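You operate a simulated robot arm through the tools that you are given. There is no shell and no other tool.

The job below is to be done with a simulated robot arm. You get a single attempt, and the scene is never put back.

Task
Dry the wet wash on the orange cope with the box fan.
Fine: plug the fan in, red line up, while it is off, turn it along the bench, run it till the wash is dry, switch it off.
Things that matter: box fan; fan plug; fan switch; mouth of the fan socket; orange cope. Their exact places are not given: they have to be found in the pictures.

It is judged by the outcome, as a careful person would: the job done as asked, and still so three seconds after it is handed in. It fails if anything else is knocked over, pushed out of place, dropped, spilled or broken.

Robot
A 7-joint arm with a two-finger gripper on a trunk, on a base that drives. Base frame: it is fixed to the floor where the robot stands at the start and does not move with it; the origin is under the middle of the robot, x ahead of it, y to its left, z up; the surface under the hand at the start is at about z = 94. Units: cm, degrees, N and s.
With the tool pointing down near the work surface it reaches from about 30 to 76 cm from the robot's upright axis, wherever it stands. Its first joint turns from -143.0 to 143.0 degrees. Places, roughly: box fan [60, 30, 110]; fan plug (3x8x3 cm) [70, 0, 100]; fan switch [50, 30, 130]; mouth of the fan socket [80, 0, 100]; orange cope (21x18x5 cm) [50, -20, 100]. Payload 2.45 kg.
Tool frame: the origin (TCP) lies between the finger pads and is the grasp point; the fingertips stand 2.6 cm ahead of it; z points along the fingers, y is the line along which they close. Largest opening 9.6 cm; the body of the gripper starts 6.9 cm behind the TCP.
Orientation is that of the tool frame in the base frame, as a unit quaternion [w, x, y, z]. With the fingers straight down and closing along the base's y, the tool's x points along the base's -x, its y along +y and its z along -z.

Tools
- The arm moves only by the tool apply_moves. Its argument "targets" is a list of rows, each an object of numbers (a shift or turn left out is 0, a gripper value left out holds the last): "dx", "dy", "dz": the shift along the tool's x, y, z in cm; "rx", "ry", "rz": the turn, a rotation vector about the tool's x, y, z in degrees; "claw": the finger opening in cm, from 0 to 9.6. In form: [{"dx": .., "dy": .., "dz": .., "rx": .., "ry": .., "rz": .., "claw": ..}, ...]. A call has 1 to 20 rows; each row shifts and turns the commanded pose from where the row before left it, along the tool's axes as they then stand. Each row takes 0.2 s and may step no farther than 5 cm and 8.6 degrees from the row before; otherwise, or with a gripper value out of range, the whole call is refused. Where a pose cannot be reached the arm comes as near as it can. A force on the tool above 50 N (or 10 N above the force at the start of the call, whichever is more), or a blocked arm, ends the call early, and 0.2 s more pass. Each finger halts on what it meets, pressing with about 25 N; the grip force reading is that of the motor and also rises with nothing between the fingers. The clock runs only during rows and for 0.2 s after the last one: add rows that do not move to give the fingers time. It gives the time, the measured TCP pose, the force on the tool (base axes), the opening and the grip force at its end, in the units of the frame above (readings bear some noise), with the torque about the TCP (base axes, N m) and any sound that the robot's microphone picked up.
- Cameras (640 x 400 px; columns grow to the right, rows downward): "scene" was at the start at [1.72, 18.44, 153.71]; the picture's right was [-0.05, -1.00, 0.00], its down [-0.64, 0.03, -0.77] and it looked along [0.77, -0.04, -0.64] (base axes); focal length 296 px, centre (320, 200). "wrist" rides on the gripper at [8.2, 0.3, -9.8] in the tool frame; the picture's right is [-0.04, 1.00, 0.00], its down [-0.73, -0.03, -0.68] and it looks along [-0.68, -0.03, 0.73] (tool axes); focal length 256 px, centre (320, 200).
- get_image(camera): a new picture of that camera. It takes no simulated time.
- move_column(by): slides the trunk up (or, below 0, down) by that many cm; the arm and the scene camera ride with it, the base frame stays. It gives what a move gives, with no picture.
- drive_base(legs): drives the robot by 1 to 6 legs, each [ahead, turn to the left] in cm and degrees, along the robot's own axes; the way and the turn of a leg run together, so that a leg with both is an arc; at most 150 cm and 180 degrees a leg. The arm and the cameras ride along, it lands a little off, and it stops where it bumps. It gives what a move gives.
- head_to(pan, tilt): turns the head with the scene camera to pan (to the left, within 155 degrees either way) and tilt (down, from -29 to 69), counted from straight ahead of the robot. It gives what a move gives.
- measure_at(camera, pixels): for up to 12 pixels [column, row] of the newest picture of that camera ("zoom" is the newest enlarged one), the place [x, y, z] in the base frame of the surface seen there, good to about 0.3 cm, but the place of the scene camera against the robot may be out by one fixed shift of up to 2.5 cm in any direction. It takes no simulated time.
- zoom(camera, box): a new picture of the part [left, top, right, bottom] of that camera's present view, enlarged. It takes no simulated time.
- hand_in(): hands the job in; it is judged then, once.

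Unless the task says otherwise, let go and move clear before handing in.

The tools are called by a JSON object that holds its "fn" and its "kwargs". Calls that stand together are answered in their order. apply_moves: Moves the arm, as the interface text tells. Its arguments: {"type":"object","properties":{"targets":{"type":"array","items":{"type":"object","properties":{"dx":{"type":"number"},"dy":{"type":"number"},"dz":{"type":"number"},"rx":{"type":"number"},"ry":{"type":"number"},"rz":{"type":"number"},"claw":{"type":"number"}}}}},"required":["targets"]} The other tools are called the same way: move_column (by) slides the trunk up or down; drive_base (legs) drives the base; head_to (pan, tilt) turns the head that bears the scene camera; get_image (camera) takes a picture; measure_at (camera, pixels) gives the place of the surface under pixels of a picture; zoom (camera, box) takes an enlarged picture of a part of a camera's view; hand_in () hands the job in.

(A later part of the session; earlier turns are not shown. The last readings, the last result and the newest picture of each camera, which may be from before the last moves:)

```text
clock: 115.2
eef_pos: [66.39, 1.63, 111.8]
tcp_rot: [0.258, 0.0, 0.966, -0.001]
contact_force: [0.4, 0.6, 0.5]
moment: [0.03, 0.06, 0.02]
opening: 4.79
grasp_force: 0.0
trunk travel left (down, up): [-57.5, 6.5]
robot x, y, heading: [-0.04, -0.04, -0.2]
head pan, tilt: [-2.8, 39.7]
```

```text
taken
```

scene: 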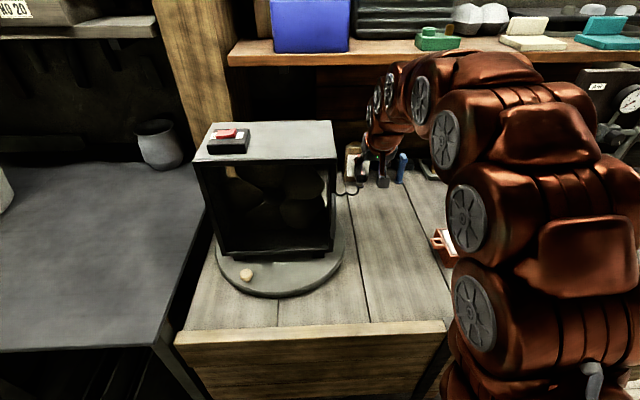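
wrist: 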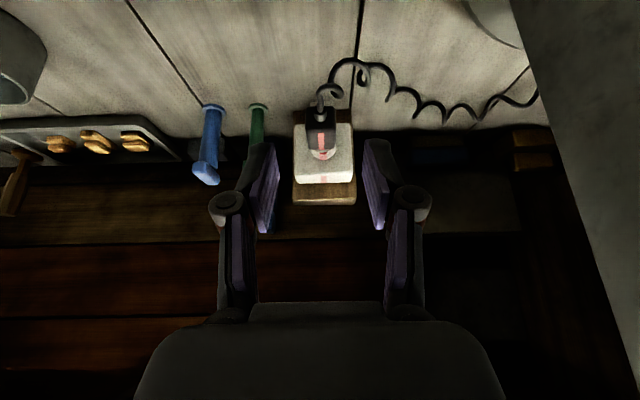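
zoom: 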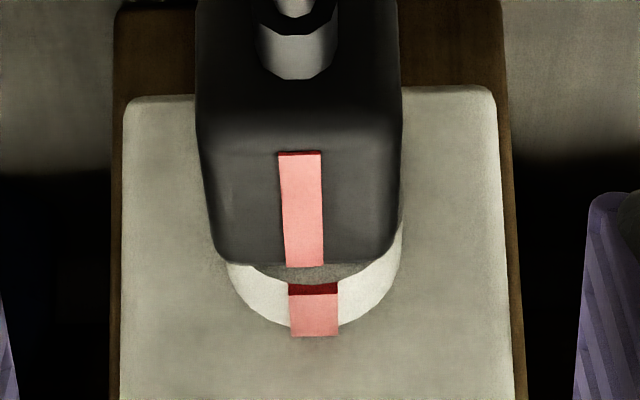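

The plug is in, stripe up, and stays. Now I'll raise and move round to in front of the fan to measure the knob, turntable and top switch with the wrist camera.

{"fn": "apply_moves", "kwargs": {"targets": [{"dx": -2, "dz": -3.46}, {"dx": -1, "dz": -1.73}, {"dx": 4.33, "dz": -2.5}, {"dx": 4.33, "dz": -2.5}, {"dx": 4.33, "dz": -2.5}, {"dx": 4.33, "dz": -2.5}, {"ry": 7.5}, {"ry": 7.5}, {"ry": 7.5}, {"ry": 7.5}, {"dx": 4, "dz": 2}, {"dx": 4}, {"dx": 2}, {}]}}

{"fn": "get_image", "kwargs": {"camera": "scene"}}

{"fn": "zoom", "kwargs": {"camera": "scene", "box": [335, 130, 395, 210]}}

```text
clock: 118.2
eef_pos: [36.56, 1.75, 115.64]
tcp_rot: [-0.002, 0.0, 1.0, 0.001]
contact_force: [0.4, -0.1, 0.7]
moment: [-0.03, 0.0, 0.02]
opening: 4.78
grasp_force: 0.1
trunk travel left (down, up): [-57.5, 6.5]
robot x, y, heading: [0.11, 0.22, -0.0]
head pan, tilt: [-2.8, 39.7]
```

```text
taken
```

scene: 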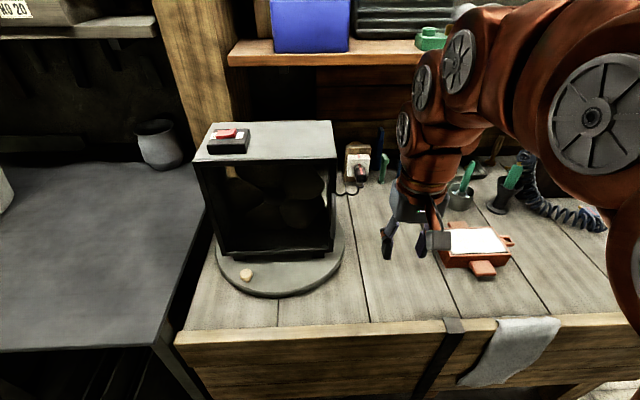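

```text
5.00 times, centred on (365, 170) of scene
```

zoom: 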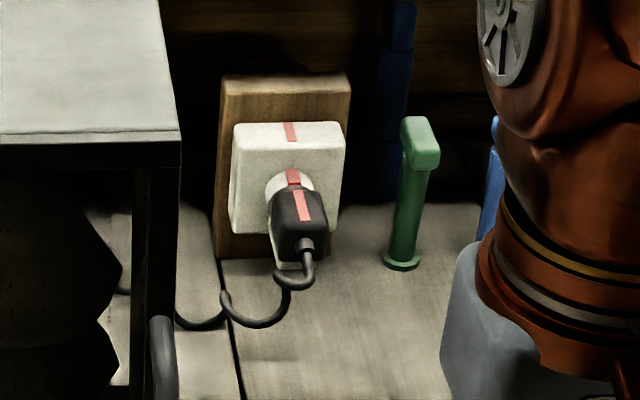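

The plug sits in the socket. Now across to the front of the fan.

{"fn": "apply_moves", "kwargs": {"targets": [{"dx": 1, "dy": 4, "dz": -1}, {"dx": 1, "dy": 4, "dz": -1}, {"dy": 4, "dz": -1}, {"dy": 4, "dz": -1}, {"dy": 4}, {}]}}

{"fn": "get_image", "kwargs": {"camera": "wrist"}}

{"fn": "get_image", "kwargs": {"camera": "scene"}}

```text
clock: 119.6
eef_pos: [34.8, 21.68, 119.72]
tcp_rot: [-0.001, 0.0, 1.0, 0.0]
contact_force: [-0.4, 1.1, -0.4]
moment: [-0.04, 0.01, -0.01]
opening: 4.82
grasp_force: 0.1
trunk travel left (down, up): [-57.5, 6.5]
robot x, y, heading: [0.0, -0.18, 0.0]
head pan, tilt: [-2.8, 39.7]
```

```text
taken
```

wrist: 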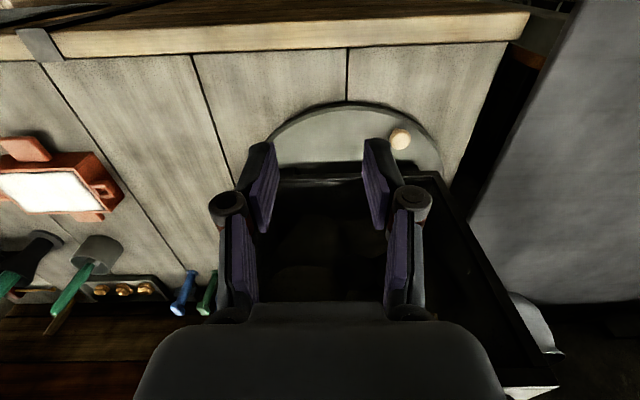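

```text
taken
```

scene: 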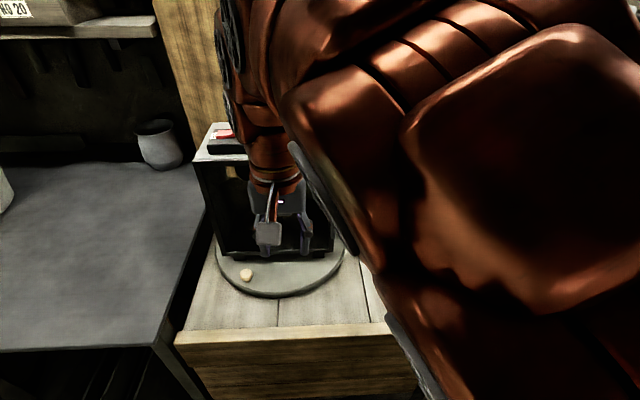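

Measuring the turntable rim, the knob at (400,139) and fan edges from here.

{"fn": "measure_at", "kwargs": {"camera": "wrist", "pixels": [[272, 150], [290, 128], [320, 110], [345, 105], [375, 107], [405, 120], [428, 142], [438, 160], [400, 139], [408, 140], [280, 180], [420, 180]]}}

{"fn": "zoom", "kwargs": {"camera": "wrist", "box": [230, 80, 480, 220]}}

```text
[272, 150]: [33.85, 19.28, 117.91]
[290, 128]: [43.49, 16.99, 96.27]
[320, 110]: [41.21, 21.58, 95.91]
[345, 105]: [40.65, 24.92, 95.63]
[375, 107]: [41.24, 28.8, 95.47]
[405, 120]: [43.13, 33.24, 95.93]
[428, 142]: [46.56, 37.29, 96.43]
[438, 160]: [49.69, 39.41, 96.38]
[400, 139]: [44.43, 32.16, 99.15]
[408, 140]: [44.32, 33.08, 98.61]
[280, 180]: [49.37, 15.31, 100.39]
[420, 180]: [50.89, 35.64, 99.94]
```

```text
2.56 times, centred on (355, 150) of wrist
```

zoom: 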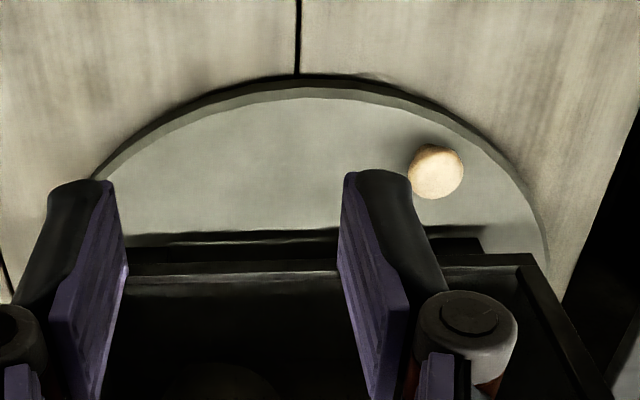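

Turntable centre ≈ (55.8,25.3), radius ≈15; knob at (44.4,32.3) with top z 99. Before turning I need to know which way the fan blows; tilting the wrist camera to look into the fan's front.

{"fn": "apply_moves", "kwargs": {"targets": [{"ry": -7.5, "dx": 1, "dy": 1}, {"ry": -7.5, "dx": 1, "dy": 1}, {"ry": -7.5, "dy": 1}, {"ry": -7.5}, {}]}}

{"fn": "get_image", "kwargs": {"camera": "wrist"}}

{"fn": "zoom", "kwargs": {"camera": "wrist", "box": [180, 0, 500, 200]}}

```text
clock: 120.8
eef_pos: [31.78, 26.11, 118.03]
tcp_rot: [0.193, 0.005, 0.98, 0.048]
contact_force: [0.1, -0.2, 0.2]
moment: [0.01, 0.02, 0.02]
opening: 4.8
grasp_force: 0.1
trunk travel left (down, up): [-57.5, 6.5]
robot x, y, heading: [0.02, -0.3, -0.1]
head pan, tilt: [-2.8, 39.7]
```

```text
taken
```

wrist: 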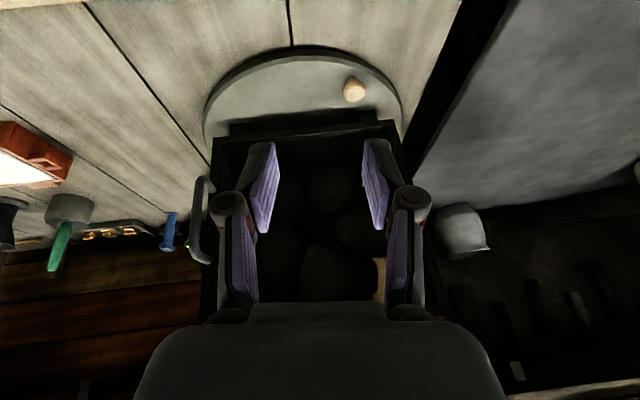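

```text
2.00 times, centred on (340, 100) of wrist
```

zoom: 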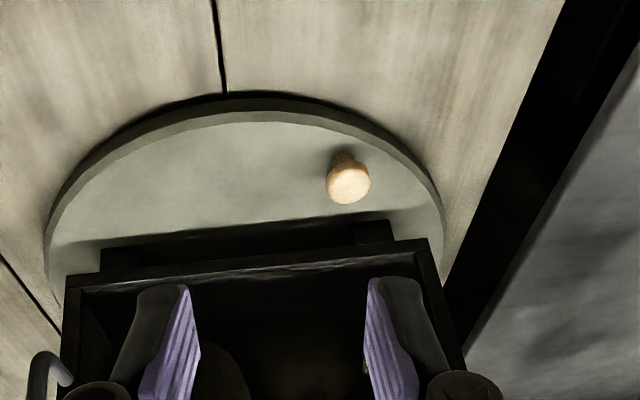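

No arrow is visible on the front. The knob side (front) naturally turns toward the cope, and its arc CCW passes in front of me, so I'll turn the front to face -y. First let me settle the pose after this tilt.

{"fn": "apply_moves", "kwargs": {"targets": [{}, {}]}}

{"fn": "measure_at", "kwargs": {"camera": "wrist", "pixels": [[354, 83], [354, 97], [345, 90], [363, 90], [290, 52], [210, 105], [400, 100], [345, 52], [215, 140], [392, 128], [200, 215], [250, 60]]}}

```text
clock: 121.4
eef_pos: [31.73, 26.1, 118.23]
tcp_rot: [0.195, 0.004, 0.98, 0.049]
contact_force: [0.7, 0.3, -0.1]
moment: [-0.02, 0.04, 0.01]
opening: 4.79
grasp_force: 0.0
trunk travel left (down, up): [-57.5, 6.5]
robot x, y, heading: [-0.47, -0.16, 0.1]
head pan, tilt: [-2.8, 39.7]
```

```text
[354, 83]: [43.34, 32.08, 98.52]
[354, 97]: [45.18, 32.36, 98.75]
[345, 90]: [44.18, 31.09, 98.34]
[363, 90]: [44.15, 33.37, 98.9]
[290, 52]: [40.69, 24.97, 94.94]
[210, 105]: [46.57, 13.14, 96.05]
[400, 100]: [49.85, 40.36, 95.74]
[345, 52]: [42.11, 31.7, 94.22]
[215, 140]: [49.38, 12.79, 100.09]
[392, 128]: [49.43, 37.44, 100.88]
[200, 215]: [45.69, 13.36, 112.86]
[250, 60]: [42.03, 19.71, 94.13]
```

Refined: knob centre (44.25,32.2), turntable centre ≈(56,25.2), fan front plane x≈49.4, handle sticking out of the front's right edge. This close-in pose twisted the wrist a little (rx≈-5.6°); I'll move forward/left toward the knob and correct that.

{"fn": "apply_moves", "kwargs": {"targets": [{"dx": -1.85, "dz": 0.77, "rx": 2.8}, {"dx": -1.85, "dz": 0.77, "rx": 2.8}, {}, {}]}}

```text
clock: 122.6
eef_pos: [34.68, 26.69, 121.61]
tcp_rot: [0.219, 0.006, 0.975, 0.036]
contact_force: [0.1, -0.2, 0.1]
moment: [-0.01, -0.02, -0.04]
opening: 4.78
grasp_force: 0.2
trunk travel left (down, up): [-57.5, 6.5]
robot x, y, heading: [0.07, 0.4, -0.1]
head pan, tilt: [-2.8, 39.7]
stopped in row 4: the arm was blocked; the commanded pose is now the measured one
```

The arm reports being blocked. Looking at where it could be touching.

{"fn": "get_image", "kwargs": {"camera": "scene"}}

{"fn": "get_image", "kwargs": {"camera": "wrist"}}

```text
taken
```

scene: 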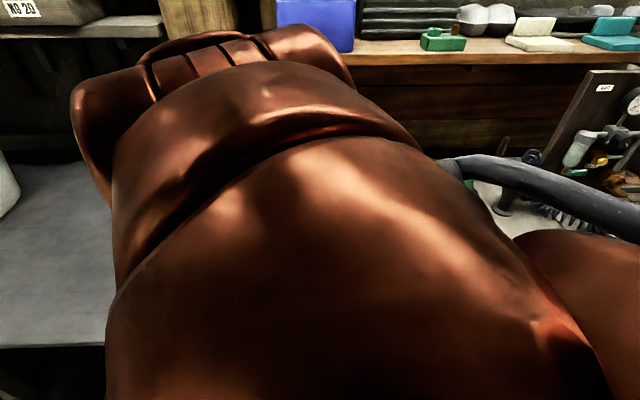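

```text
taken
```

wrist: 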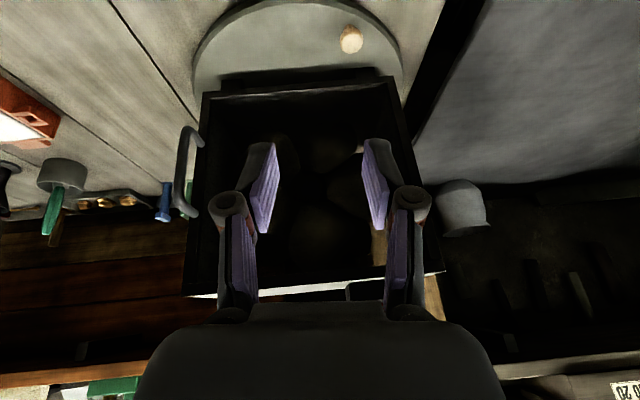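

The elbow folded up against the robot itself in this close-in pose. I'll back out the way I came: untilt and move right.

{"fn": "apply_moves", "kwargs": {"targets": [{"ry": 6, "dy": -1}, {"ry": 6, "dy": -2}, {"ry": 6, "dy": -3}, {"ry": 6, "dy": -3}, {"dy": -3}, {"dy": -4}, {"dy": -4}, {}]}}

{"fn": "get_image", "kwargs": {"camera": "scene"}}

```text
clock: 124.4
eef_pos: [34.99, 6.79, 119.84]
tcp_rot: [0.013, -0.002, 0.999, 0.035]
contact_force: [-0.9, 0.0, 0.7]
moment: [0.02, 0.0, 0.01]
opening: 4.79
grasp_force: 0.0
trunk travel left (down, up): [-57.5, 6.5]
robot x, y, heading: [0.18, -0.5, 0.0]
head pan, tilt: [-2.8, 39.7]
```

```text
taken
```

scene: 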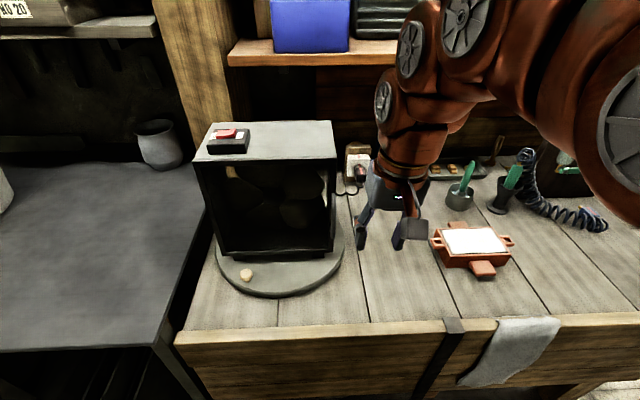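

Nothing was disturbed. The knob is easier to reach with the robot a bit further back; I'll look behind before driving.

{"fn": "head_to", "kwargs": {"pan": 150, "tilt": 45}}

{"fn": "get_image", "kwargs": {"camera": "scene"}}

{"fn": "head_to", "kwargs": {"pan": -150, "tilt": 45}}

{"fn": "get_image", "kwargs": {"camera": "scene"}}

```text
clock: 126.8
eef_pos: [34.99, 6.81, 119.94]
tcp_rot: [0.012, -0.001, 0.999, 0.034]
contact_force: [0.2, 0.0, 0.3]
moment: [0.0, -0.01, -0.03]
opening: 4.79
grasp_force: 0.0
trunk travel left (down, up): [-57.5, 6.5]
robot x, y, heading: [0.06, 0.11, -0.1]
head pan, tilt: [150.0, 45.0]
```

```text
taken
```

scene: 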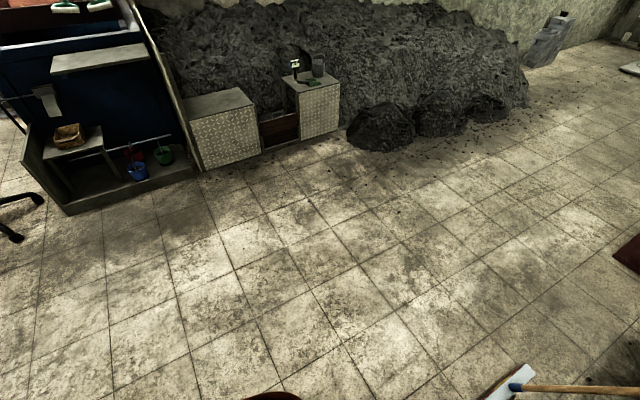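

```text
clock: 130.9
eef_pos: [34.89, 6.75, 119.96]
tcp_rot: [0.012, -0.001, 0.999, 0.035]
contact_force: [-0.9, 0.2, -0.6]
moment: [0.0, 0.03, 0.01]
opening: 4.78
grasp_force: 0.1
trunk travel left (down, up): [-57.5, 6.5]
robot x, y, heading: [0.01, 0.04, 0.1]
head pan, tilt: [-150.0, 45.0]
```

```text
taken
```

scene: 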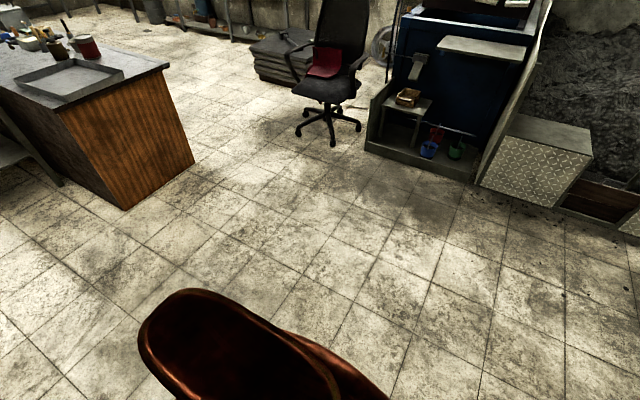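

Behind is clear floor. Driving straight back 14 cm and turning the head back to the bench.

{"fn": "drive_base", "kwargs": {"legs": [[-14, 0]]}}

{"fn": "head_to", "kwargs": {"pan": 0, "tilt": 36}}

{"fn": "get_image", "kwargs": {"camera": "scene"}}

```text
clock: 132.2
eef_pos: [20.9, 6.95, 119.97]
tcp_rot: [0.012, -0.003, 0.999, 0.035]
contact_force: [0.0, -0.1, 0.2]
moment: [-0.02, 0.02, 0.0]
opening: 4.8
grasp_force: 0.1
trunk travel left (down, up): [-57.5, 6.5]
robot x, y, heading: [-14.19, 0.12, 0.3]
head pan, tilt: [-150.0, 45.0]
```

```text
clock: 134.6
eef_pos: [20.87, 6.93, 120.04]
tcp_rot: [0.012, -0.003, 0.999, 0.034]
contact_force: [0.4, 1.1, 0.2]
moment: [0.04, 0.02, -0.02]
opening: 4.82
grasp_force: 0.1
trunk travel left (down, up): [-57.5, 6.5]
robot x, y, heading: [-14.25, 0.37, 0.4]
head pan, tilt: [0.0, 36.0]
```

```text
taken
```

scene: 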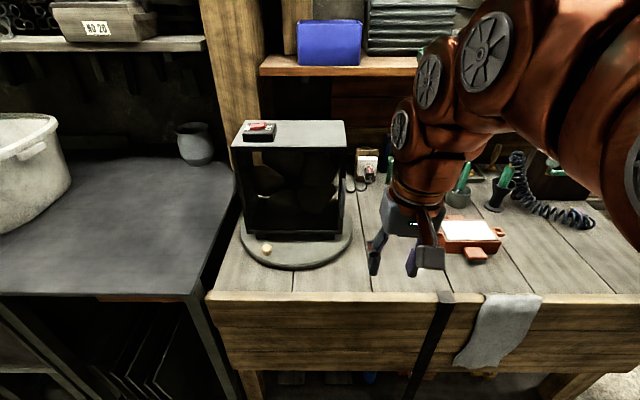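

Good position now (knob ≈58 cm ahead of the robot). Straighten the tool and move to in front of the knob.

{"fn": "apply_moves", "kwargs": {"targets": [{"rx": 4, "ry": 1.4}, {"dx": -2, "dy": 3.8, "dz": 0.8}, {"dx": -2, "dy": 3.8, "dz": 0.8}, {"dx": -2, "dy": 3.8, "dz": 0.8}, {"dx": -2, "dy": 3.8, "dz": 0.8}, {"dx": -2, "dy": 3.8, "dz": 0.8}, {"dx": -2, "dy": 3.8, "dz": 0.8}, {}, {}]}}

{"fn": "get_image", "kwargs": {"camera": "wrist"}}

{"fn": "get_image", "kwargs": {"camera": "scene"}}

```text
clock: 136.6
eef_pos: [32.95, 29.76, 114.98]
tcp_rot: [0.0, -0.004, 1.0, 0.0]
contact_force: [-0.7, 0.4, -0.1]
moment: [-0.01, -0.02, 0.01]
opening: 4.8
grasp_force: 0.1
trunk travel left (down, up): [-57.5, 6.5]
robot x, y, heading: [-13.83, -0.45, 0.1]
head pan, tilt: [0.0, 36.0]
```

```text
taken
```

wrist: 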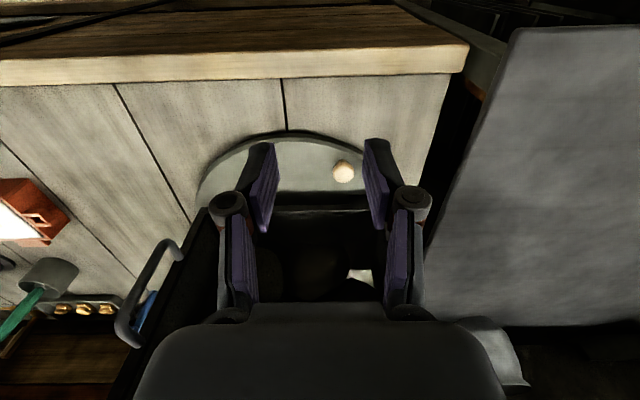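

```text
taken
```

scene: 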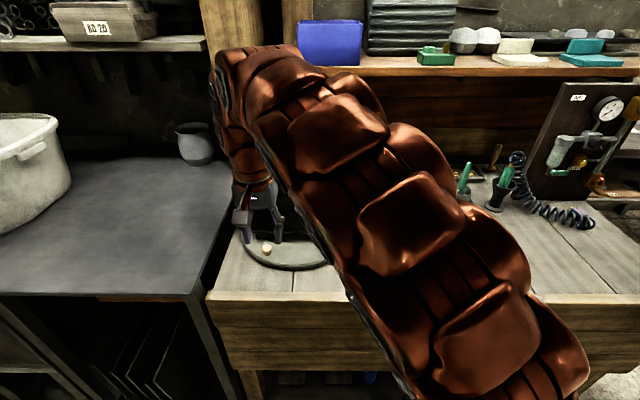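

Now yaw -20° and tilt 30° so the hand leans away from the fan.

{"fn": "apply_moves", "kwargs": {"targets": [{"rz": 6.67}, {"rz": 6.67}, {"rz": 6.66}, {"ry": -7.5}, {"ry": -7.5}, {"ry": -7.5}, {"ry": -7.5}, {}, {}]}}

{"fn": "get_image", "kwargs": {"camera": "wrist"}}

{"fn": "get_image", "kwargs": {"camera": "scene"}}

```text
clock: 138.6
eef_pos: [32.73, 29.67, 115.09]
tcp_rot: [0.256, 0.165, 0.952, -0.045]
contact_force: [0.2, -0.5, -0.1]
moment: [0.0, 0.01, 0.0]
opening: 4.8
grasp_force: 0.0
trunk travel left (down, up): [-57.5, 6.5]
robot x, y, heading: [-14.01, 0.04, 0.2]
head pan, tilt: [0.0, 36.0]
```

```text
taken
```

wrist: 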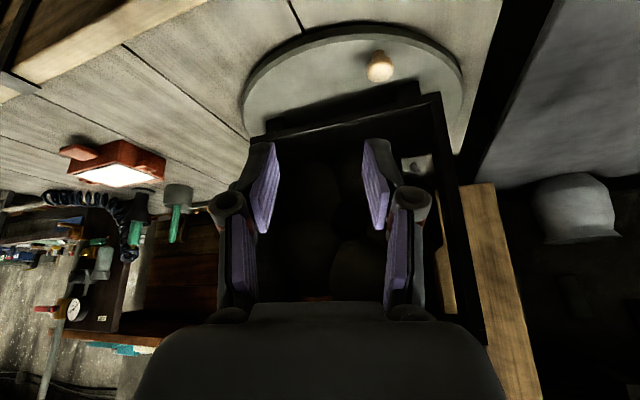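

```text
taken
```

scene: 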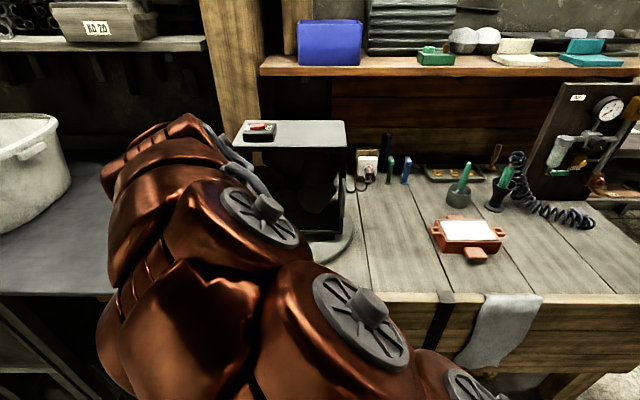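

Pose reached. Moving to just above the knob.

{"fn": "apply_moves", "kwargs": {"targets": [{"dx": -0.484, "dy": 1.264, "dz": 2.96}, {"dx": -0.484, "dy": 1.264, "dz": 2.96}, {"dx": -0.484, "dy": 1.264, "dz": 2.96}, {"dx": -0.484, "dy": 1.264, "dz": 2.96}, {"dx": -0.484, "dy": 1.264, "dz": 2.96}, {}, {}]}}

{"fn": "get_image", "kwargs": {"camera": "wrist"}}

{"fn": "measure_at", "kwargs": {"camera": "wrist", "pixels": [[320, 95], [322, 110], [322, 120], [320, 130], [310, 115], [332, 115]]}}

```text
clock: 140.2
eef_pos: [43.82, 32.58, 103.59]
tcp_rot: [0.255, 0.165, 0.952, -0.045]
contact_force: [0.6, -0.1, 0.0]
moment: [0.0, -0.01, 0.05]
opening: 4.79
grasp_force: 0.0
trunk travel left (down, up): [-57.5, 6.5]
robot x, y, heading: [-14.01, -0.04, 0.3]
head pan, tilt: [0.0, 36.0]
```

```text
taken
```

wrist: 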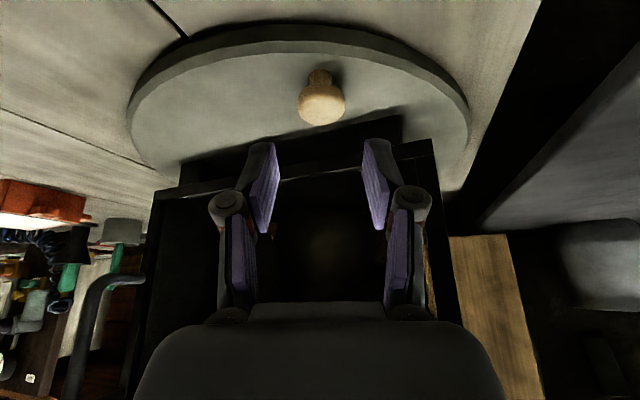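

```text
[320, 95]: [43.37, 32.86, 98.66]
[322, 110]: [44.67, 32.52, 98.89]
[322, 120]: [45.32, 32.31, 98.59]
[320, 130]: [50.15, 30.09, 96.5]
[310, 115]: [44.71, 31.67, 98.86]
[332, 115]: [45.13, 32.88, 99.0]
```

Knob head centred at (44.4,32.4), exactly under the fingers. Descending and closing on it.

{"fn": "apply_moves", "kwargs": {"targets": [{"dx": 0.6, "dz": 1.04}, {"dx": 0.6, "dz": 1.04}, {"dx": 0.5, "dz": 0.87}, {"dx": 0.37, "dz": 0.64}, {}, {"claw": 1.0}, {}, {}, {}, {}, {}]}}

{"fn": "get_image", "kwargs": {"camera": "wrist"}}

{"fn": "get_image", "kwargs": {"camera": "scene"}}

```text
clock: 142.6
eef_pos: [43.71, 32.53, 99.37]
tcp_rot: [0.255, 0.164, 0.952, -0.044]
contact_force: [-1.4, 1.5, 0.4]
moment: [0.01, 0.02, 0.06]
opening: 2.7
grasp_force: 45.3
trunk travel left (down, up): [-57.5, 6.5]
robot x, y, heading: [-14.54, -0.36, 0.1]
head pan, tilt: [0.0, 36.0]
```

```text
taken
```

wrist: 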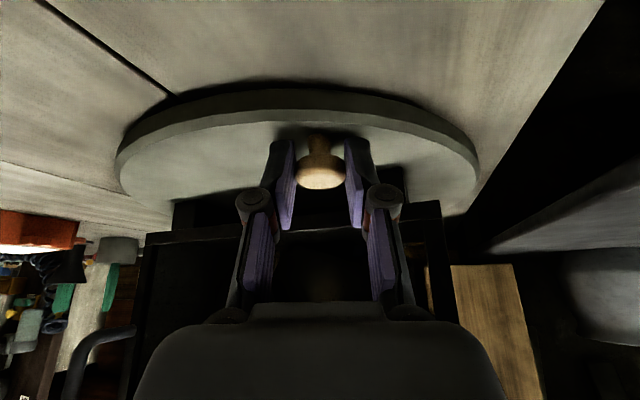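

```text
taken
```

scene: 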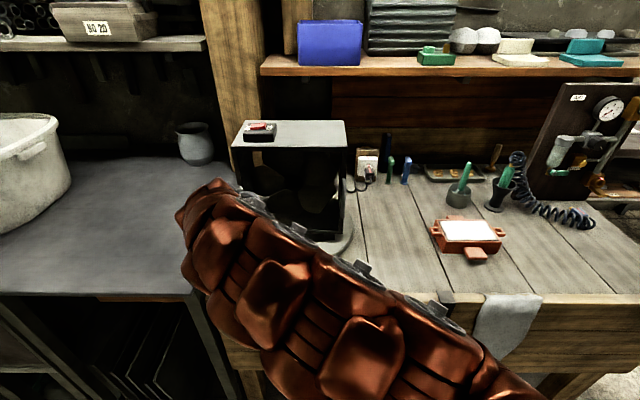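

Knob gripped. Now swing it counter-clockwise around the turntable centre (tool turning with it), first 9° to feel the resistance.

{"fn": "apply_moves", "kwargs": {"targets": [{"dx": 0.1066, "dy": -0.7379, "dz": -0.0616, "rx": -1.5, "rz": -2.598}, {"dx": 0.1066, "dy": -0.7379, "dz": -0.0616, "rx": -1.5, "rz": -2.598}, {"dx": 0.1066, "dy": -0.7379, "dz": -0.0616, "rx": -1.5, "rz": -2.598}, {}]}}

{"fn": "get_image", "kwargs": {"camera": "scene"}}

{"fn": "get_image", "kwargs": {"camera": "wrist"}}

```text
clock: 143.6
eef_pos: [42.86, 30.66, 99.35]
tcp_rot: [0.259, 0.089, 0.961, -0.025]
contact_force: [6.9, -4.4, 5.2]
moment: [-0.08, -0.31, -0.12]
opening: 2.67
grasp_force: 45.1
trunk travel left (down, up): [-57.5, 6.5]
robot x, y, heading: [-14.03, 0.01, 0.2]
head pan, tilt: [0.0, 36.0]
```

```text
taken
```

scene: 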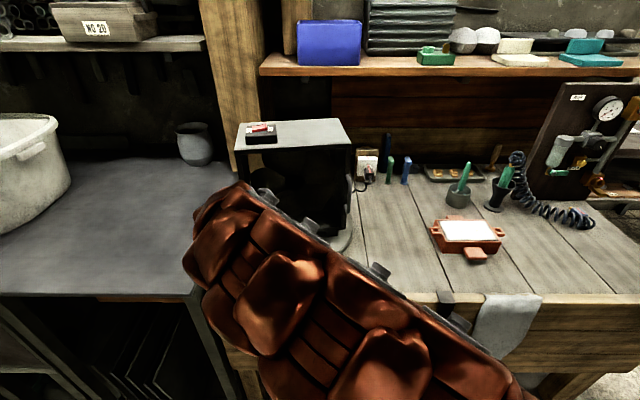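

```text
taken
```

wrist: 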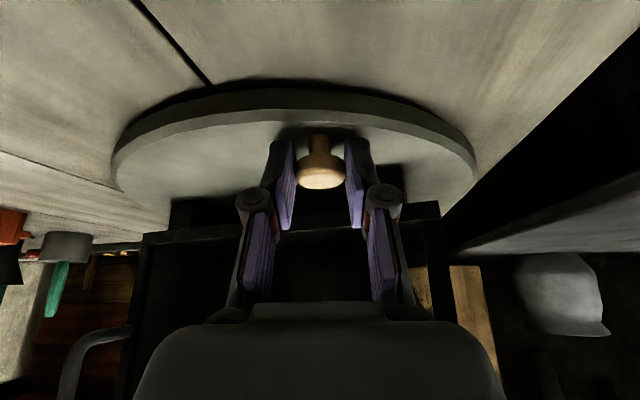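

The fan and turntable turn with little resistance; a small inward radial load (7 N) says my arc is slightly too wide. Correcting inward/up a bit and continuing.

{"fn": "apply_moves", "kwargs": {"targets": [{"dx": -0.11, "dy": -0.02, "dz": 0.005}, {"dx": 0.09, "dy": -0.73, "dz": -0.052, "rx": -1.5, "rz": -2.598}, {"dx": 0.09, "dy": -0.73, "dz": -0.052, "rx": -1.5, "rz": -2.598}, {"dx": 0.09, "dy": -0.73, "dz": -0.052, "rx": -1.5, "rz": -2.598}, {"dx": 0.09, "dy": -0.73, "dz": -0.052, "rx": -1.5, "rz": -2.598}, {"dx": 0.09, "dy": -0.73, "dz": -0.052, "rx": -1.5, "rz": -2.598}, {}]}}

```text
clock: 145.2
eef_pos: [42.02, 26.96, 99.37]
tcp_rot: [0.259, -0.038, 0.965, 0.009]
contact_force: [-2.5, -0.3, 0.8]
moment: [0.08, 0.24, -0.01]
opening: 2.68
grasp_force: 44.4
trunk travel left (down, up): [-57.5, 6.5]
robot x, y, heading: [-14.21, 0.06, 0.3]
head pan, tilt: [0.0, 36.0]
```

Forces near zero after 24°. Continuing.

{"fn": "apply_moves", "kwargs": {"targets": [{"dx": 0.095, "dy": -0.735, "dz": -0.055, "rx": -1.5, "rz": -2.598}, {"dx": 0.095, "dy": -0.735, "dz": -0.055, "rx": -1.5, "rz": -2.598}, {"dx": 0.095, "dy": -0.735, "dz": -0.055, "rx": -1.5, "rz": -2.598}, {"dx": 0.095, "dy": -0.735, "dz": -0.055, "rx": -1.5, "rz": -2.598}, {"dx": 0.095, "dy": -0.735, "dz": -0.055, "rx": -1.5, "rz": -2.598}, {"dx": 0.095, "dy": -0.735, "dz": -0.055, "rx": -1.5, "rz": -2.598}, {"dx": 0.095, "dy": -0.735, "dz": -0.055, "rx": -1.5, "rz": -2.598}, {}]}}

{"fn": "get_image", "kwargs": {"camera": "scene"}}

{"fn": "get_image", "kwargs": {"camera": "wrist"}}

```text
clock: 146.9
eef_pos: [42.52, 21.67, 99.33]
tcp_rot: [0.25, -0.213, 0.943, 0.056]
contact_force: [-16.5, -3.5, -25.5]
moment: [-0.14, 0.52, 0.15]
opening: 2.7
grasp_force: 45.1
trunk travel left (down, up): [-57.5, 6.5]
robot x, y, heading: [-14.01, 0.18, 0.3]
head pan, tilt: [0.0, 36.0]
```

```text
taken
```

scene: 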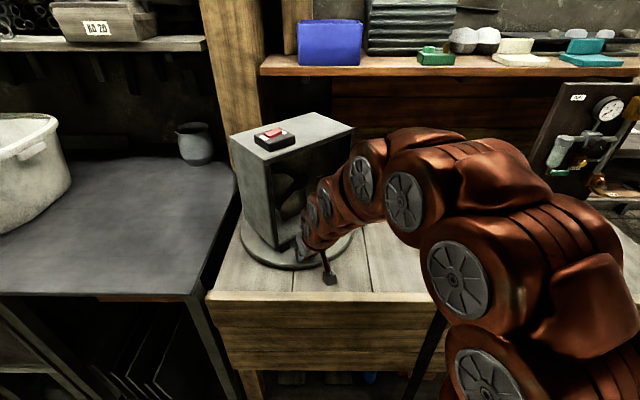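

```text
taken
```

wrist: 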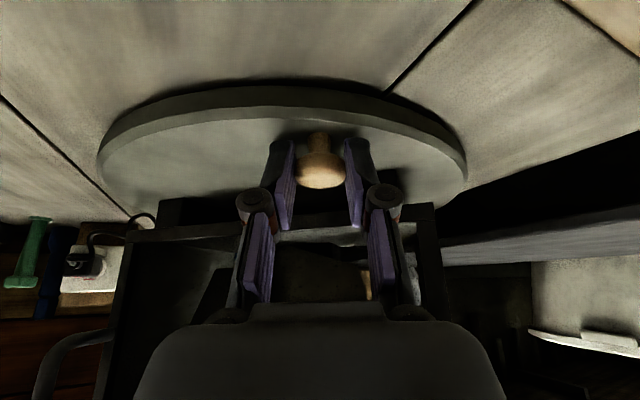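

Fan is at ~45° with the plug still in (wrist (85,265)). There's some outward/downward load on the grip; relieving it before going on.

{"fn": "apply_moves", "kwargs": {"targets": [{"dx": 0.137, "dz": 0.037}, {}]}}

```text
clock: 147.6
eef_pos: [42.41, 21.72, 99.46]
tcp_rot: [0.252, -0.213, 0.942, 0.056]
contact_force: [-9.1, -2.4, -23.8]
moment: [-0.13, 0.22, 0.11]
opening: 2.69
grasp_force: 45.1
trunk travel left (down, up): [-57.5, 6.5]
robot x, y, heading: [-14.22, 0.04, 0.2]
head pan, tilt: [0.0, 36.0]
```

{"fn": "apply_moves", "kwargs": {"targets": [{"dx": 0.1, "dz": 0.173}, {}]}}

{"fn": "zoom", "kwargs": {"camera": "wrist", "box": [220, 90, 420, 260]}}

```text
clock: 148.2
eef_pos: [42.43, 21.62, 99.34]
tcp_rot: [0.254, -0.213, 0.942, 0.057]
contact_force: [-7.6, -2.4, 2.6]
moment: [-0.42, 0.82, 0.04]
opening: 2.69
grasp_force: 44.8
trunk travel left (down, up): [-57.5, 6.5]
robot x, y, heading: [-14.16, 0.28, 0.4]
head pan, tilt: [0.0, 36.0]
```

```text
2.35 times, centred on (320, 175) of wrist
```

zoom: 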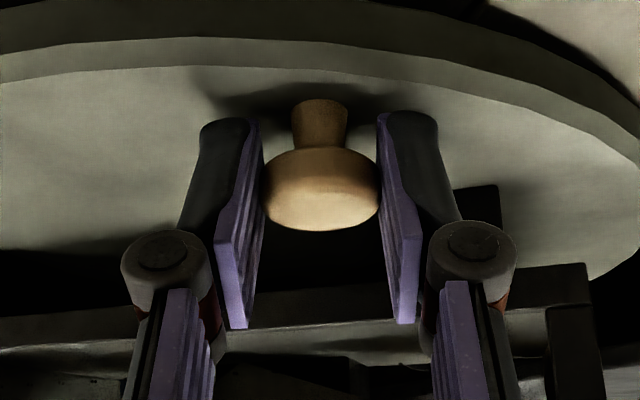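

Relieved. Continuing in 12° pieces.

{"fn": "apply_moves", "kwargs": {"targets": [{"dx": 0.105, "dy": -0.735, "dz": -0.06, "rx": -1.5, "rz": -2.598}, {"dx": 0.105, "dy": -0.735, "dz": -0.06, "rx": -1.5, "rz": -2.598}, {"dx": 0.105, "dy": -0.735, "dz": -0.06, "rx": -1.5, "rz": -2.598}, {"dx": 0.105, "dy": -0.735, "dz": -0.06, "rx": -1.5, "rz": -2.598}, {}]}}

{"fn": "get_image", "kwargs": {"camera": "scene"}}

```text
clock: 149.3
eef_pos: [43.43, 18.95, 99.35]
tcp_rot: [0.246, -0.31, 0.915, 0.082]
contact_force: [-4.6, -0.7, 27.0]
moment: [-0.03, 0.04, 0.15]
opening: 2.69
grasp_force: 45.0
trunk travel left (down, up): [-57.5, 6.5]
robot x, y, heading: [-13.9, 0.08, 0.2]
head pan, tilt: [0.0, 36.0]
```

```text
taken
```

scene: 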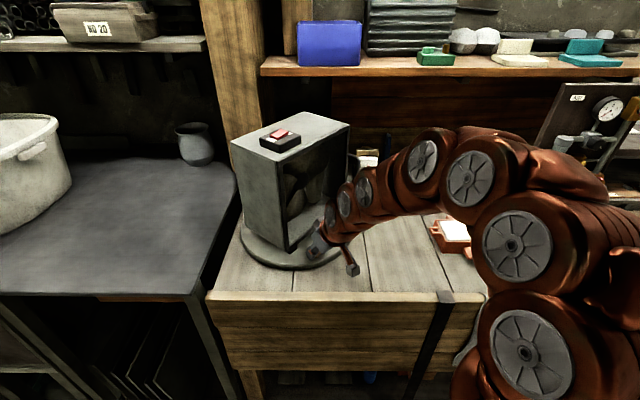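

Pressing down slightly now (27 N); raise 0.15 and go on.

{"fn": "apply_moves", "kwargs": {"targets": [{"dx": -0.075, "dz": -0.13}, {"dx": 0.105, "dy": -0.735, "dz": -0.06, "rx": -1.5, "rz": -2.598}, {"dx": 0.105, "dy": -0.735, "dz": -0.06, "rx": -1.5, "rz": -2.598}, {"dx": 0.105, "dy": -0.735, "dz": -0.06, "rx": -1.5, "rz": -2.598}, {}]}}

{"fn": "apply_moves", "kwargs": {"targets": [{"dx": 0.105, "dy": -0.735, "dz": -0.06, "rx": -1.5, "rz": -2.598}, {"dx": 0.105, "dy": -0.735, "dz": -0.06, "rx": -1.5, "rz": -2.598}, {"dx": 0.105, "dy": -0.735, "dz": -0.06, "rx": -1.5, "rz": -2.598}, {}]}}

{"fn": "get_image", "kwargs": {"camera": "scene"}}

{"fn": "get_image", "kwargs": {"camera": "wrist"}}

```text
clock: 150.6
eef_pos: [44.64, 16.83, 99.26]
tcp_rot: [0.237, -0.38, 0.888, 0.101]
contact_force: [-9.5, -3.9, 9.0]
moment: [0.49, -0.35, 0.09]
opening: 2.69
grasp_force: 45.2
trunk travel left (down, up): [-57.5, 6.5]
robot x, y, heading: [-13.94, 0.31, 0.1]
head pan, tilt: [0.0, 36.0]
```

```text
clock: 151.6
eef_pos: [45.79, 15.14, 99.44]
tcp_rot: [0.229, -0.45, 0.855, 0.12]
contact_force: [-15.9, -12.2, 1.8]
moment: [0.02, 0.08, 0.17]
opening: 2.67
grasp_force: 45.3
trunk travel left (down, up): [-57.5, 6.5]
robot x, y, heading: [-14.18, -0.15, 0.3]
head pan, tilt: [0.0, 36.0]
```

```text
taken
```

scene: 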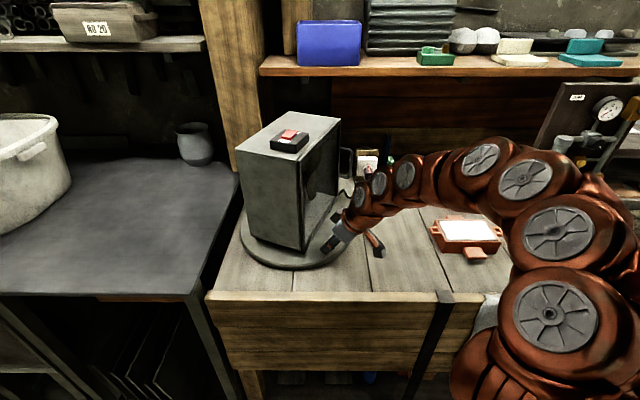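

```text
taken
```

wrist: 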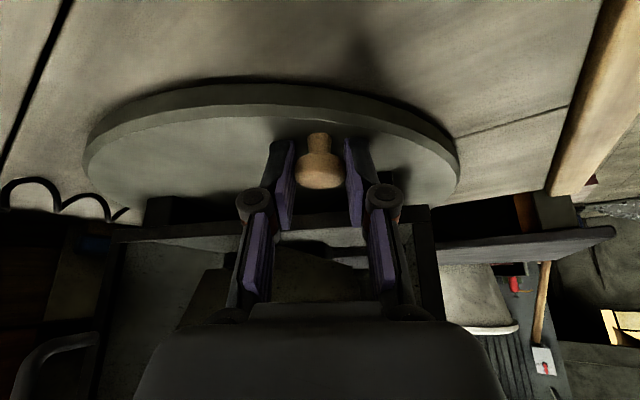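

About 75° turned. Relieving the outward load and doing the last 12°.

{"fn": "apply_moves", "kwargs": {"targets": [{"dx": 0.13, "dz": -0.075}, {"dx": 0.11, "dy": -0.735, "dz": -0.063, "rx": -1.5, "rz": -2.598}, {"dx": 0.11, "dy": -0.735, "dz": -0.063, "rx": -1.5, "rz": -2.598}, {"dx": 0.11, "dy": -0.735, "dz": -0.063, "rx": -1.5, "rz": -2.598}, {"dx": 0.11, "dy": -0.735, "dz": -0.063, "rx": -1.5, "rz": -2.598}, {}]}}

{"fn": "get_image", "kwargs": {"camera": "scene"}}

{"fn": "zoom", "kwargs": {"camera": "scene", "box": [220, 100, 420, 280]}}

```text
clock: 152.9
eef_pos: [48.14, 13.06, 99.44]
tcp_rot: [0.216, -0.536, 0.803, 0.142]
contact_force: [-15.2, -23.0, -6.3]
moment: [-0.93, 0.36, 0.02]
opening: 2.66
grasp_force: 45.2
trunk travel left (down, up): [-57.5, 6.5]
robot x, y, heading: [-14.36, 0.38, 0.3]
head pan, tilt: [0.0, 36.0]
```

```text
taken
```

scene: 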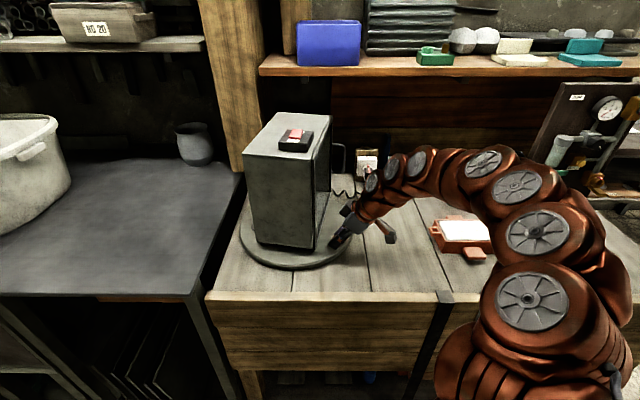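

```text
2.22 times, centred on (320, 190) of scene
```

zoom: 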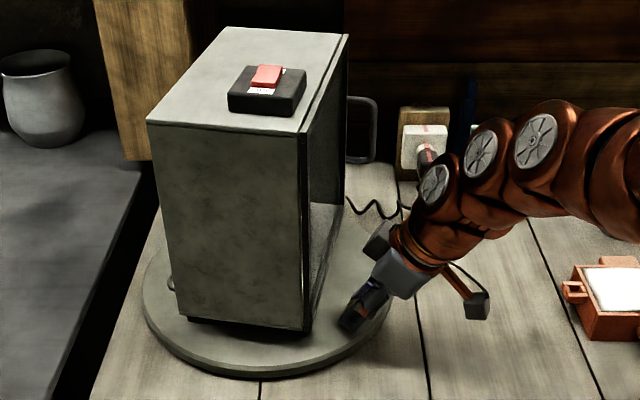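

The front now faces the cope and the plug is still in. Measuring the top edges to get the true heading of the fan.

{"fn": "measure_at", "kwargs": {"camera": "zoom", "pixels": [[295, 132], [338, 40], [155, 122], [222, 32], [302, 300], [180, 300], [265, 72], [260, 90], [285, 75], [270, 105], [302, 150], [430, 155]]}}

```text
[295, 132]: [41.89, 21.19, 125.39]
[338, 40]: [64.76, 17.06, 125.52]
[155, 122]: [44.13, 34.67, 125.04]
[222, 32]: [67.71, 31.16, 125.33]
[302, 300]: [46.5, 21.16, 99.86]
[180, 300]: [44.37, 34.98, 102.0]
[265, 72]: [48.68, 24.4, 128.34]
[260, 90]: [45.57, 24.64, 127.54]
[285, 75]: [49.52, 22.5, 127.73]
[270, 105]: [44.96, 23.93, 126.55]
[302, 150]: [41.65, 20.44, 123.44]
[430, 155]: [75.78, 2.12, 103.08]
```

{"fn": "get_image", "kwargs": {"camera": "wrist"}}

{"fn": "measure_at", "kwargs": {"camera": "wrist", "pixels": [[320, 170], [310, 180], [100, 235], [150, 236], [220, 236], [430, 240], [420, 225], [120, 225]]}}

{"fn": "measure_at", "kwargs": {"camera": "scene", "pixels": [[315, 250], [328, 200], [311, 155], [334, 118], [245, 150], [275, 112], [258, 241], [313, 247]]}}

```text
taken
```

wrist: 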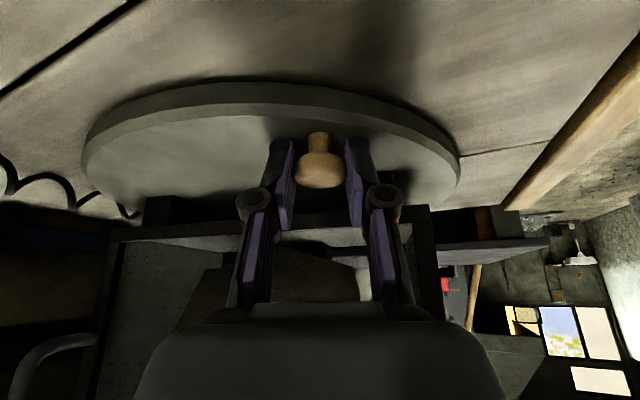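

```text
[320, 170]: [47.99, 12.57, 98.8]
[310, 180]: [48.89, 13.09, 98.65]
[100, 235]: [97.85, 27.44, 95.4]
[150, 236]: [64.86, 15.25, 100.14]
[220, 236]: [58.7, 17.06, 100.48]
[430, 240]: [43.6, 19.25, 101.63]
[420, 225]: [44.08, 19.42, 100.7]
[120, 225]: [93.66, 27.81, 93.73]
```

```text
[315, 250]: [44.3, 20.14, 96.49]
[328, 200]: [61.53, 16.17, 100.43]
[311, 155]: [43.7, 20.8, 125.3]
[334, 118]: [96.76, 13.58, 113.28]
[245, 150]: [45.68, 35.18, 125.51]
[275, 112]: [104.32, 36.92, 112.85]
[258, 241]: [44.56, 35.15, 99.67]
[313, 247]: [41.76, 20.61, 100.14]
```

Both cameras put the fan's front edge at about -10°, i.e. turned 80°; the true pivot seems nearer (58,25). I'll relieve outward and add about 7° more on that arc.

{"fn": "apply_moves", "kwargs": {"targets": [{"dx": 0.166, "dy": 0.055, "dz": -0.096}, {"dx": 0.1875, "dy": -0.781, "dz": -0.108, "rx": -1.5, "rz": -2.598}, {"dx": 0.1875, "dy": -0.781, "dz": -0.108, "rx": -1.5, "rz": -2.598}, {}]}}

{"fn": "get_image", "kwargs": {"camera": "wrist"}}

{"fn": "get_image", "kwargs": {"camera": "scene"}}

{"fn": "measure_at", "kwargs": {"camera": "wrist", "pixels": [[320, 170], [150, 236], [180, 236], [220, 236], [430, 240], [425, 228]]}}

```text
clock: 153.9
eef_pos: [49.42, 12.16, 99.32]
tcp_rot: [0.207, -0.578, 0.774, 0.154]
contact_force: [-2.1, 1.1, -13.6]
moment: [0.65, -0.08, 0.32]
opening: 2.68
grasp_force: 45.1
trunk travel left (down, up): [-57.5, 6.5]
robot x, y, heading: [-14.1, -0.33, 0.4]
head pan, tilt: [0.0, 36.0]
```

```text
taken
```

wrist: 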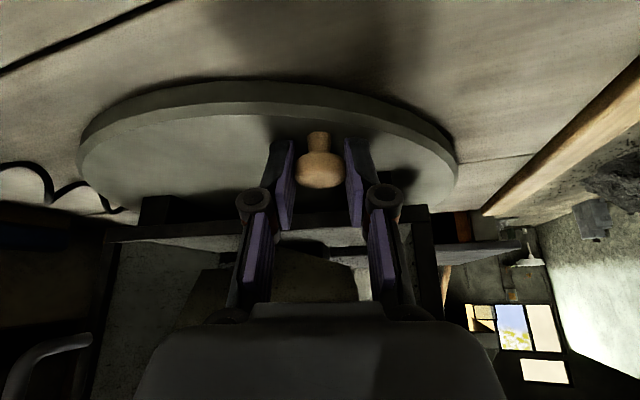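

```text
taken
```

scene: 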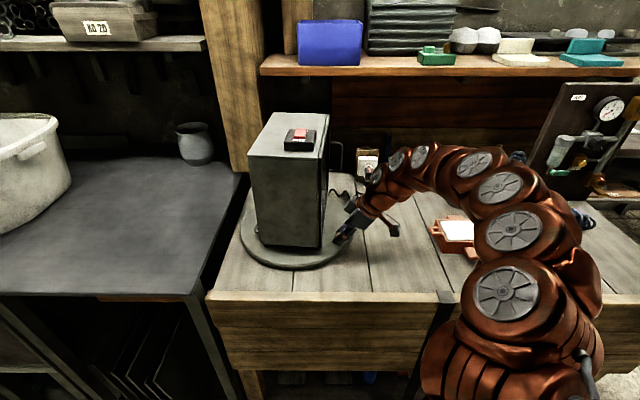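

```text
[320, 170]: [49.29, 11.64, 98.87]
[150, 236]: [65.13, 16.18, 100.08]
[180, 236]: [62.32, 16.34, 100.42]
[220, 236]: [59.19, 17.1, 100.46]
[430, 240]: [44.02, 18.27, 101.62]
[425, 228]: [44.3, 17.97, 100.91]
```

Now about 84–85°; it points right at the cope. One more small step to be closer to straight along the bench.

{"fn": "apply_moves", "kwargs": {"targets": [{"dx": 0.23, "dy": -0.76, "dz": -0.05, "rx": -1.5, "rz": -2.598}, {}]}}

{"fn": "get_image", "kwargs": {"camera": "wrist"}}

{"fn": "measure_at", "kwargs": {"camera": "wrist", "pixels": [[320, 170], [120, 236], [150, 236], [180, 236], [220, 236], [430, 240], [425, 228]]}}

```text
clock: 154.6
eef_pos: [50.15, 11.72, 99.37]
tcp_rot: [0.203, -0.598, 0.758, 0.16]
contact_force: [8.0, 7.9, 4.4]
moment: [-0.29, -0.06, -0.34]
opening: 2.71
grasp_force: 45.5
trunk travel left (down, up): [-57.5, 6.5]
robot x, y, heading: [-14.06, -0.09, 0.1]
head pan, tilt: [0.0, 36.0]
```

```text
taken
```

wrist: 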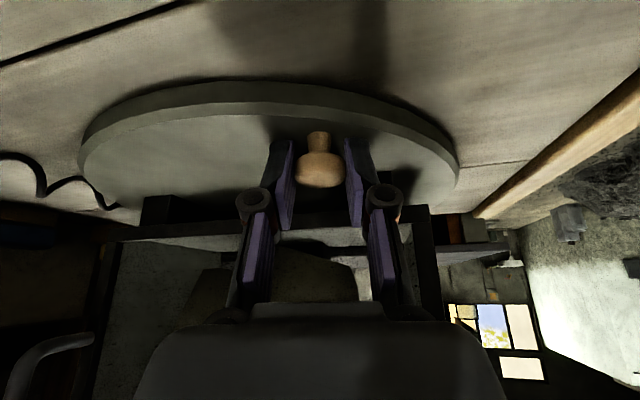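

```text
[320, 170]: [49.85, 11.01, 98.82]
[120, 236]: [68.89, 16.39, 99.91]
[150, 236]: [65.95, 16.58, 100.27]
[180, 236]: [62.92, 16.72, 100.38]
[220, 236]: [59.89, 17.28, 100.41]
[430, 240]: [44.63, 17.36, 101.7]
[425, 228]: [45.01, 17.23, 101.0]
```

Fan now ≈88° turned, facing along the bench to the cope. Releasing the knob and lifting clear.

{"fn": "apply_moves", "kwargs": {"targets": [{"claw": 4.8}, {}, {}, {"dx": -1, "dz": -1.73}, {"dx": -1, "dz": -1.73}, {"dx": -1, "dz": -1.73}, {"dx": 1, "dz": -3}, {"dx": 1, "dz": -3}, {"dx": 1, "dz": -3}, {}]}}

{"fn": "get_image", "kwargs": {"camera": "scene"}}

{"fn": "get_image", "kwargs": {"camera": "wrist"}}

```text
clock: 156.8
eef_pos: [48.4, 4.78, 111.63]
tcp_rot: [0.204, -0.598, 0.759, 0.159]
contact_force: [-0.7, -0.8, 0.1]
moment: [-0.02, -0.01, -0.03]
opening: 4.8
grasp_force: 0.0
trunk travel left (down, up): [-57.5, 6.5]
robot x, y, heading: [-14.38, 0.15, 0.4]
head pan, tilt: [0.0, 36.0]
```

```text
taken
```

scene: 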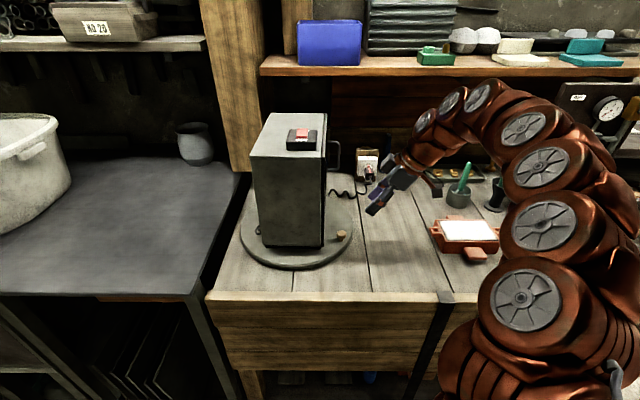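

```text
taken
```

wrist: 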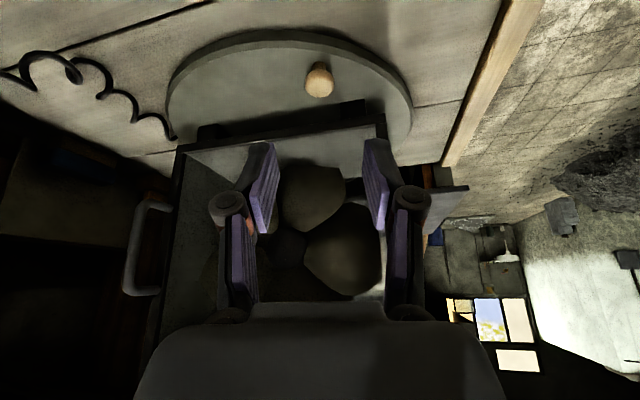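

Fan front, turntable and plug look right. Now straighten the tool, un-yaw, and rise above the fan's top for the switch.

{"fn": "apply_moves", "kwargs": {"targets": [{"ry": 7.5}, {"ry": 7.5}, {"ry": 7.5}, {"ry": 7.5}, {"dz": -4, "rz": 8}, {"dz": -4, "rz": 8}, {"dz": -4, "rz": 8}, {"dz": -4, "rz": 8}, {"dz": -4, "rz": 8}, {"dz": -4, "rz": 8}, {"dz": -2, "rz": 8}, {"rz": 8}, {"rz": 8, "claw": 0}, {"rz": 1.5}, {}, {}]}}

{"fn": "get_image", "kwargs": {"camera": "scene"}}

{"fn": "zoom", "kwargs": {"camera": "scene", "box": [270, 110, 400, 210]}}

```text
clock: 160.2
eef_pos: [43.8, 3.77, 122.33]
tcp_rot: [0.001, -0.095, 0.996, -0.001]
contact_force: [0.0, -0.5, 0.3]
moment: [-0.02, 0.0, -0.02]
opening: 0.0
grasp_force: 24.9
out of reach, approached as far as the arm can: row 7, 8, 9, 10, 11
trunk travel left (down, up): [-57.5, 6.5]
robot x, y, heading: [-14.03, -0.33, 0.1]
head pan, tilt: [0.0, 36.0]
```

```text
taken
```

scene: 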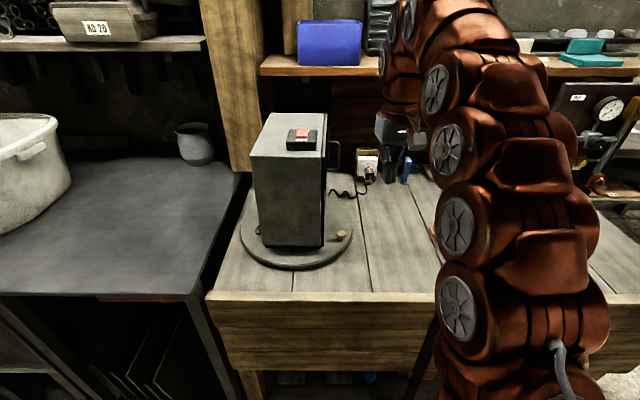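

```text
4.00 times, centred on (335, 160) of scene
```

zoom: 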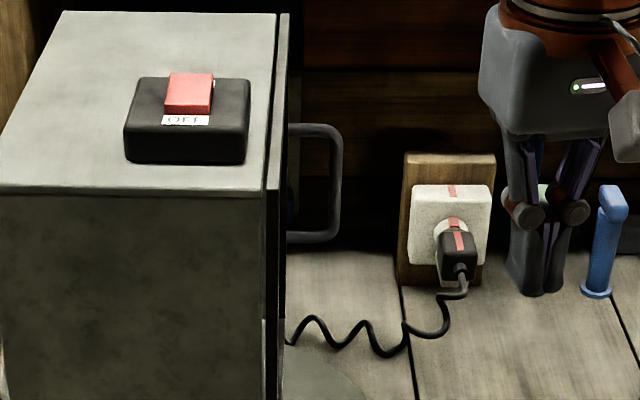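

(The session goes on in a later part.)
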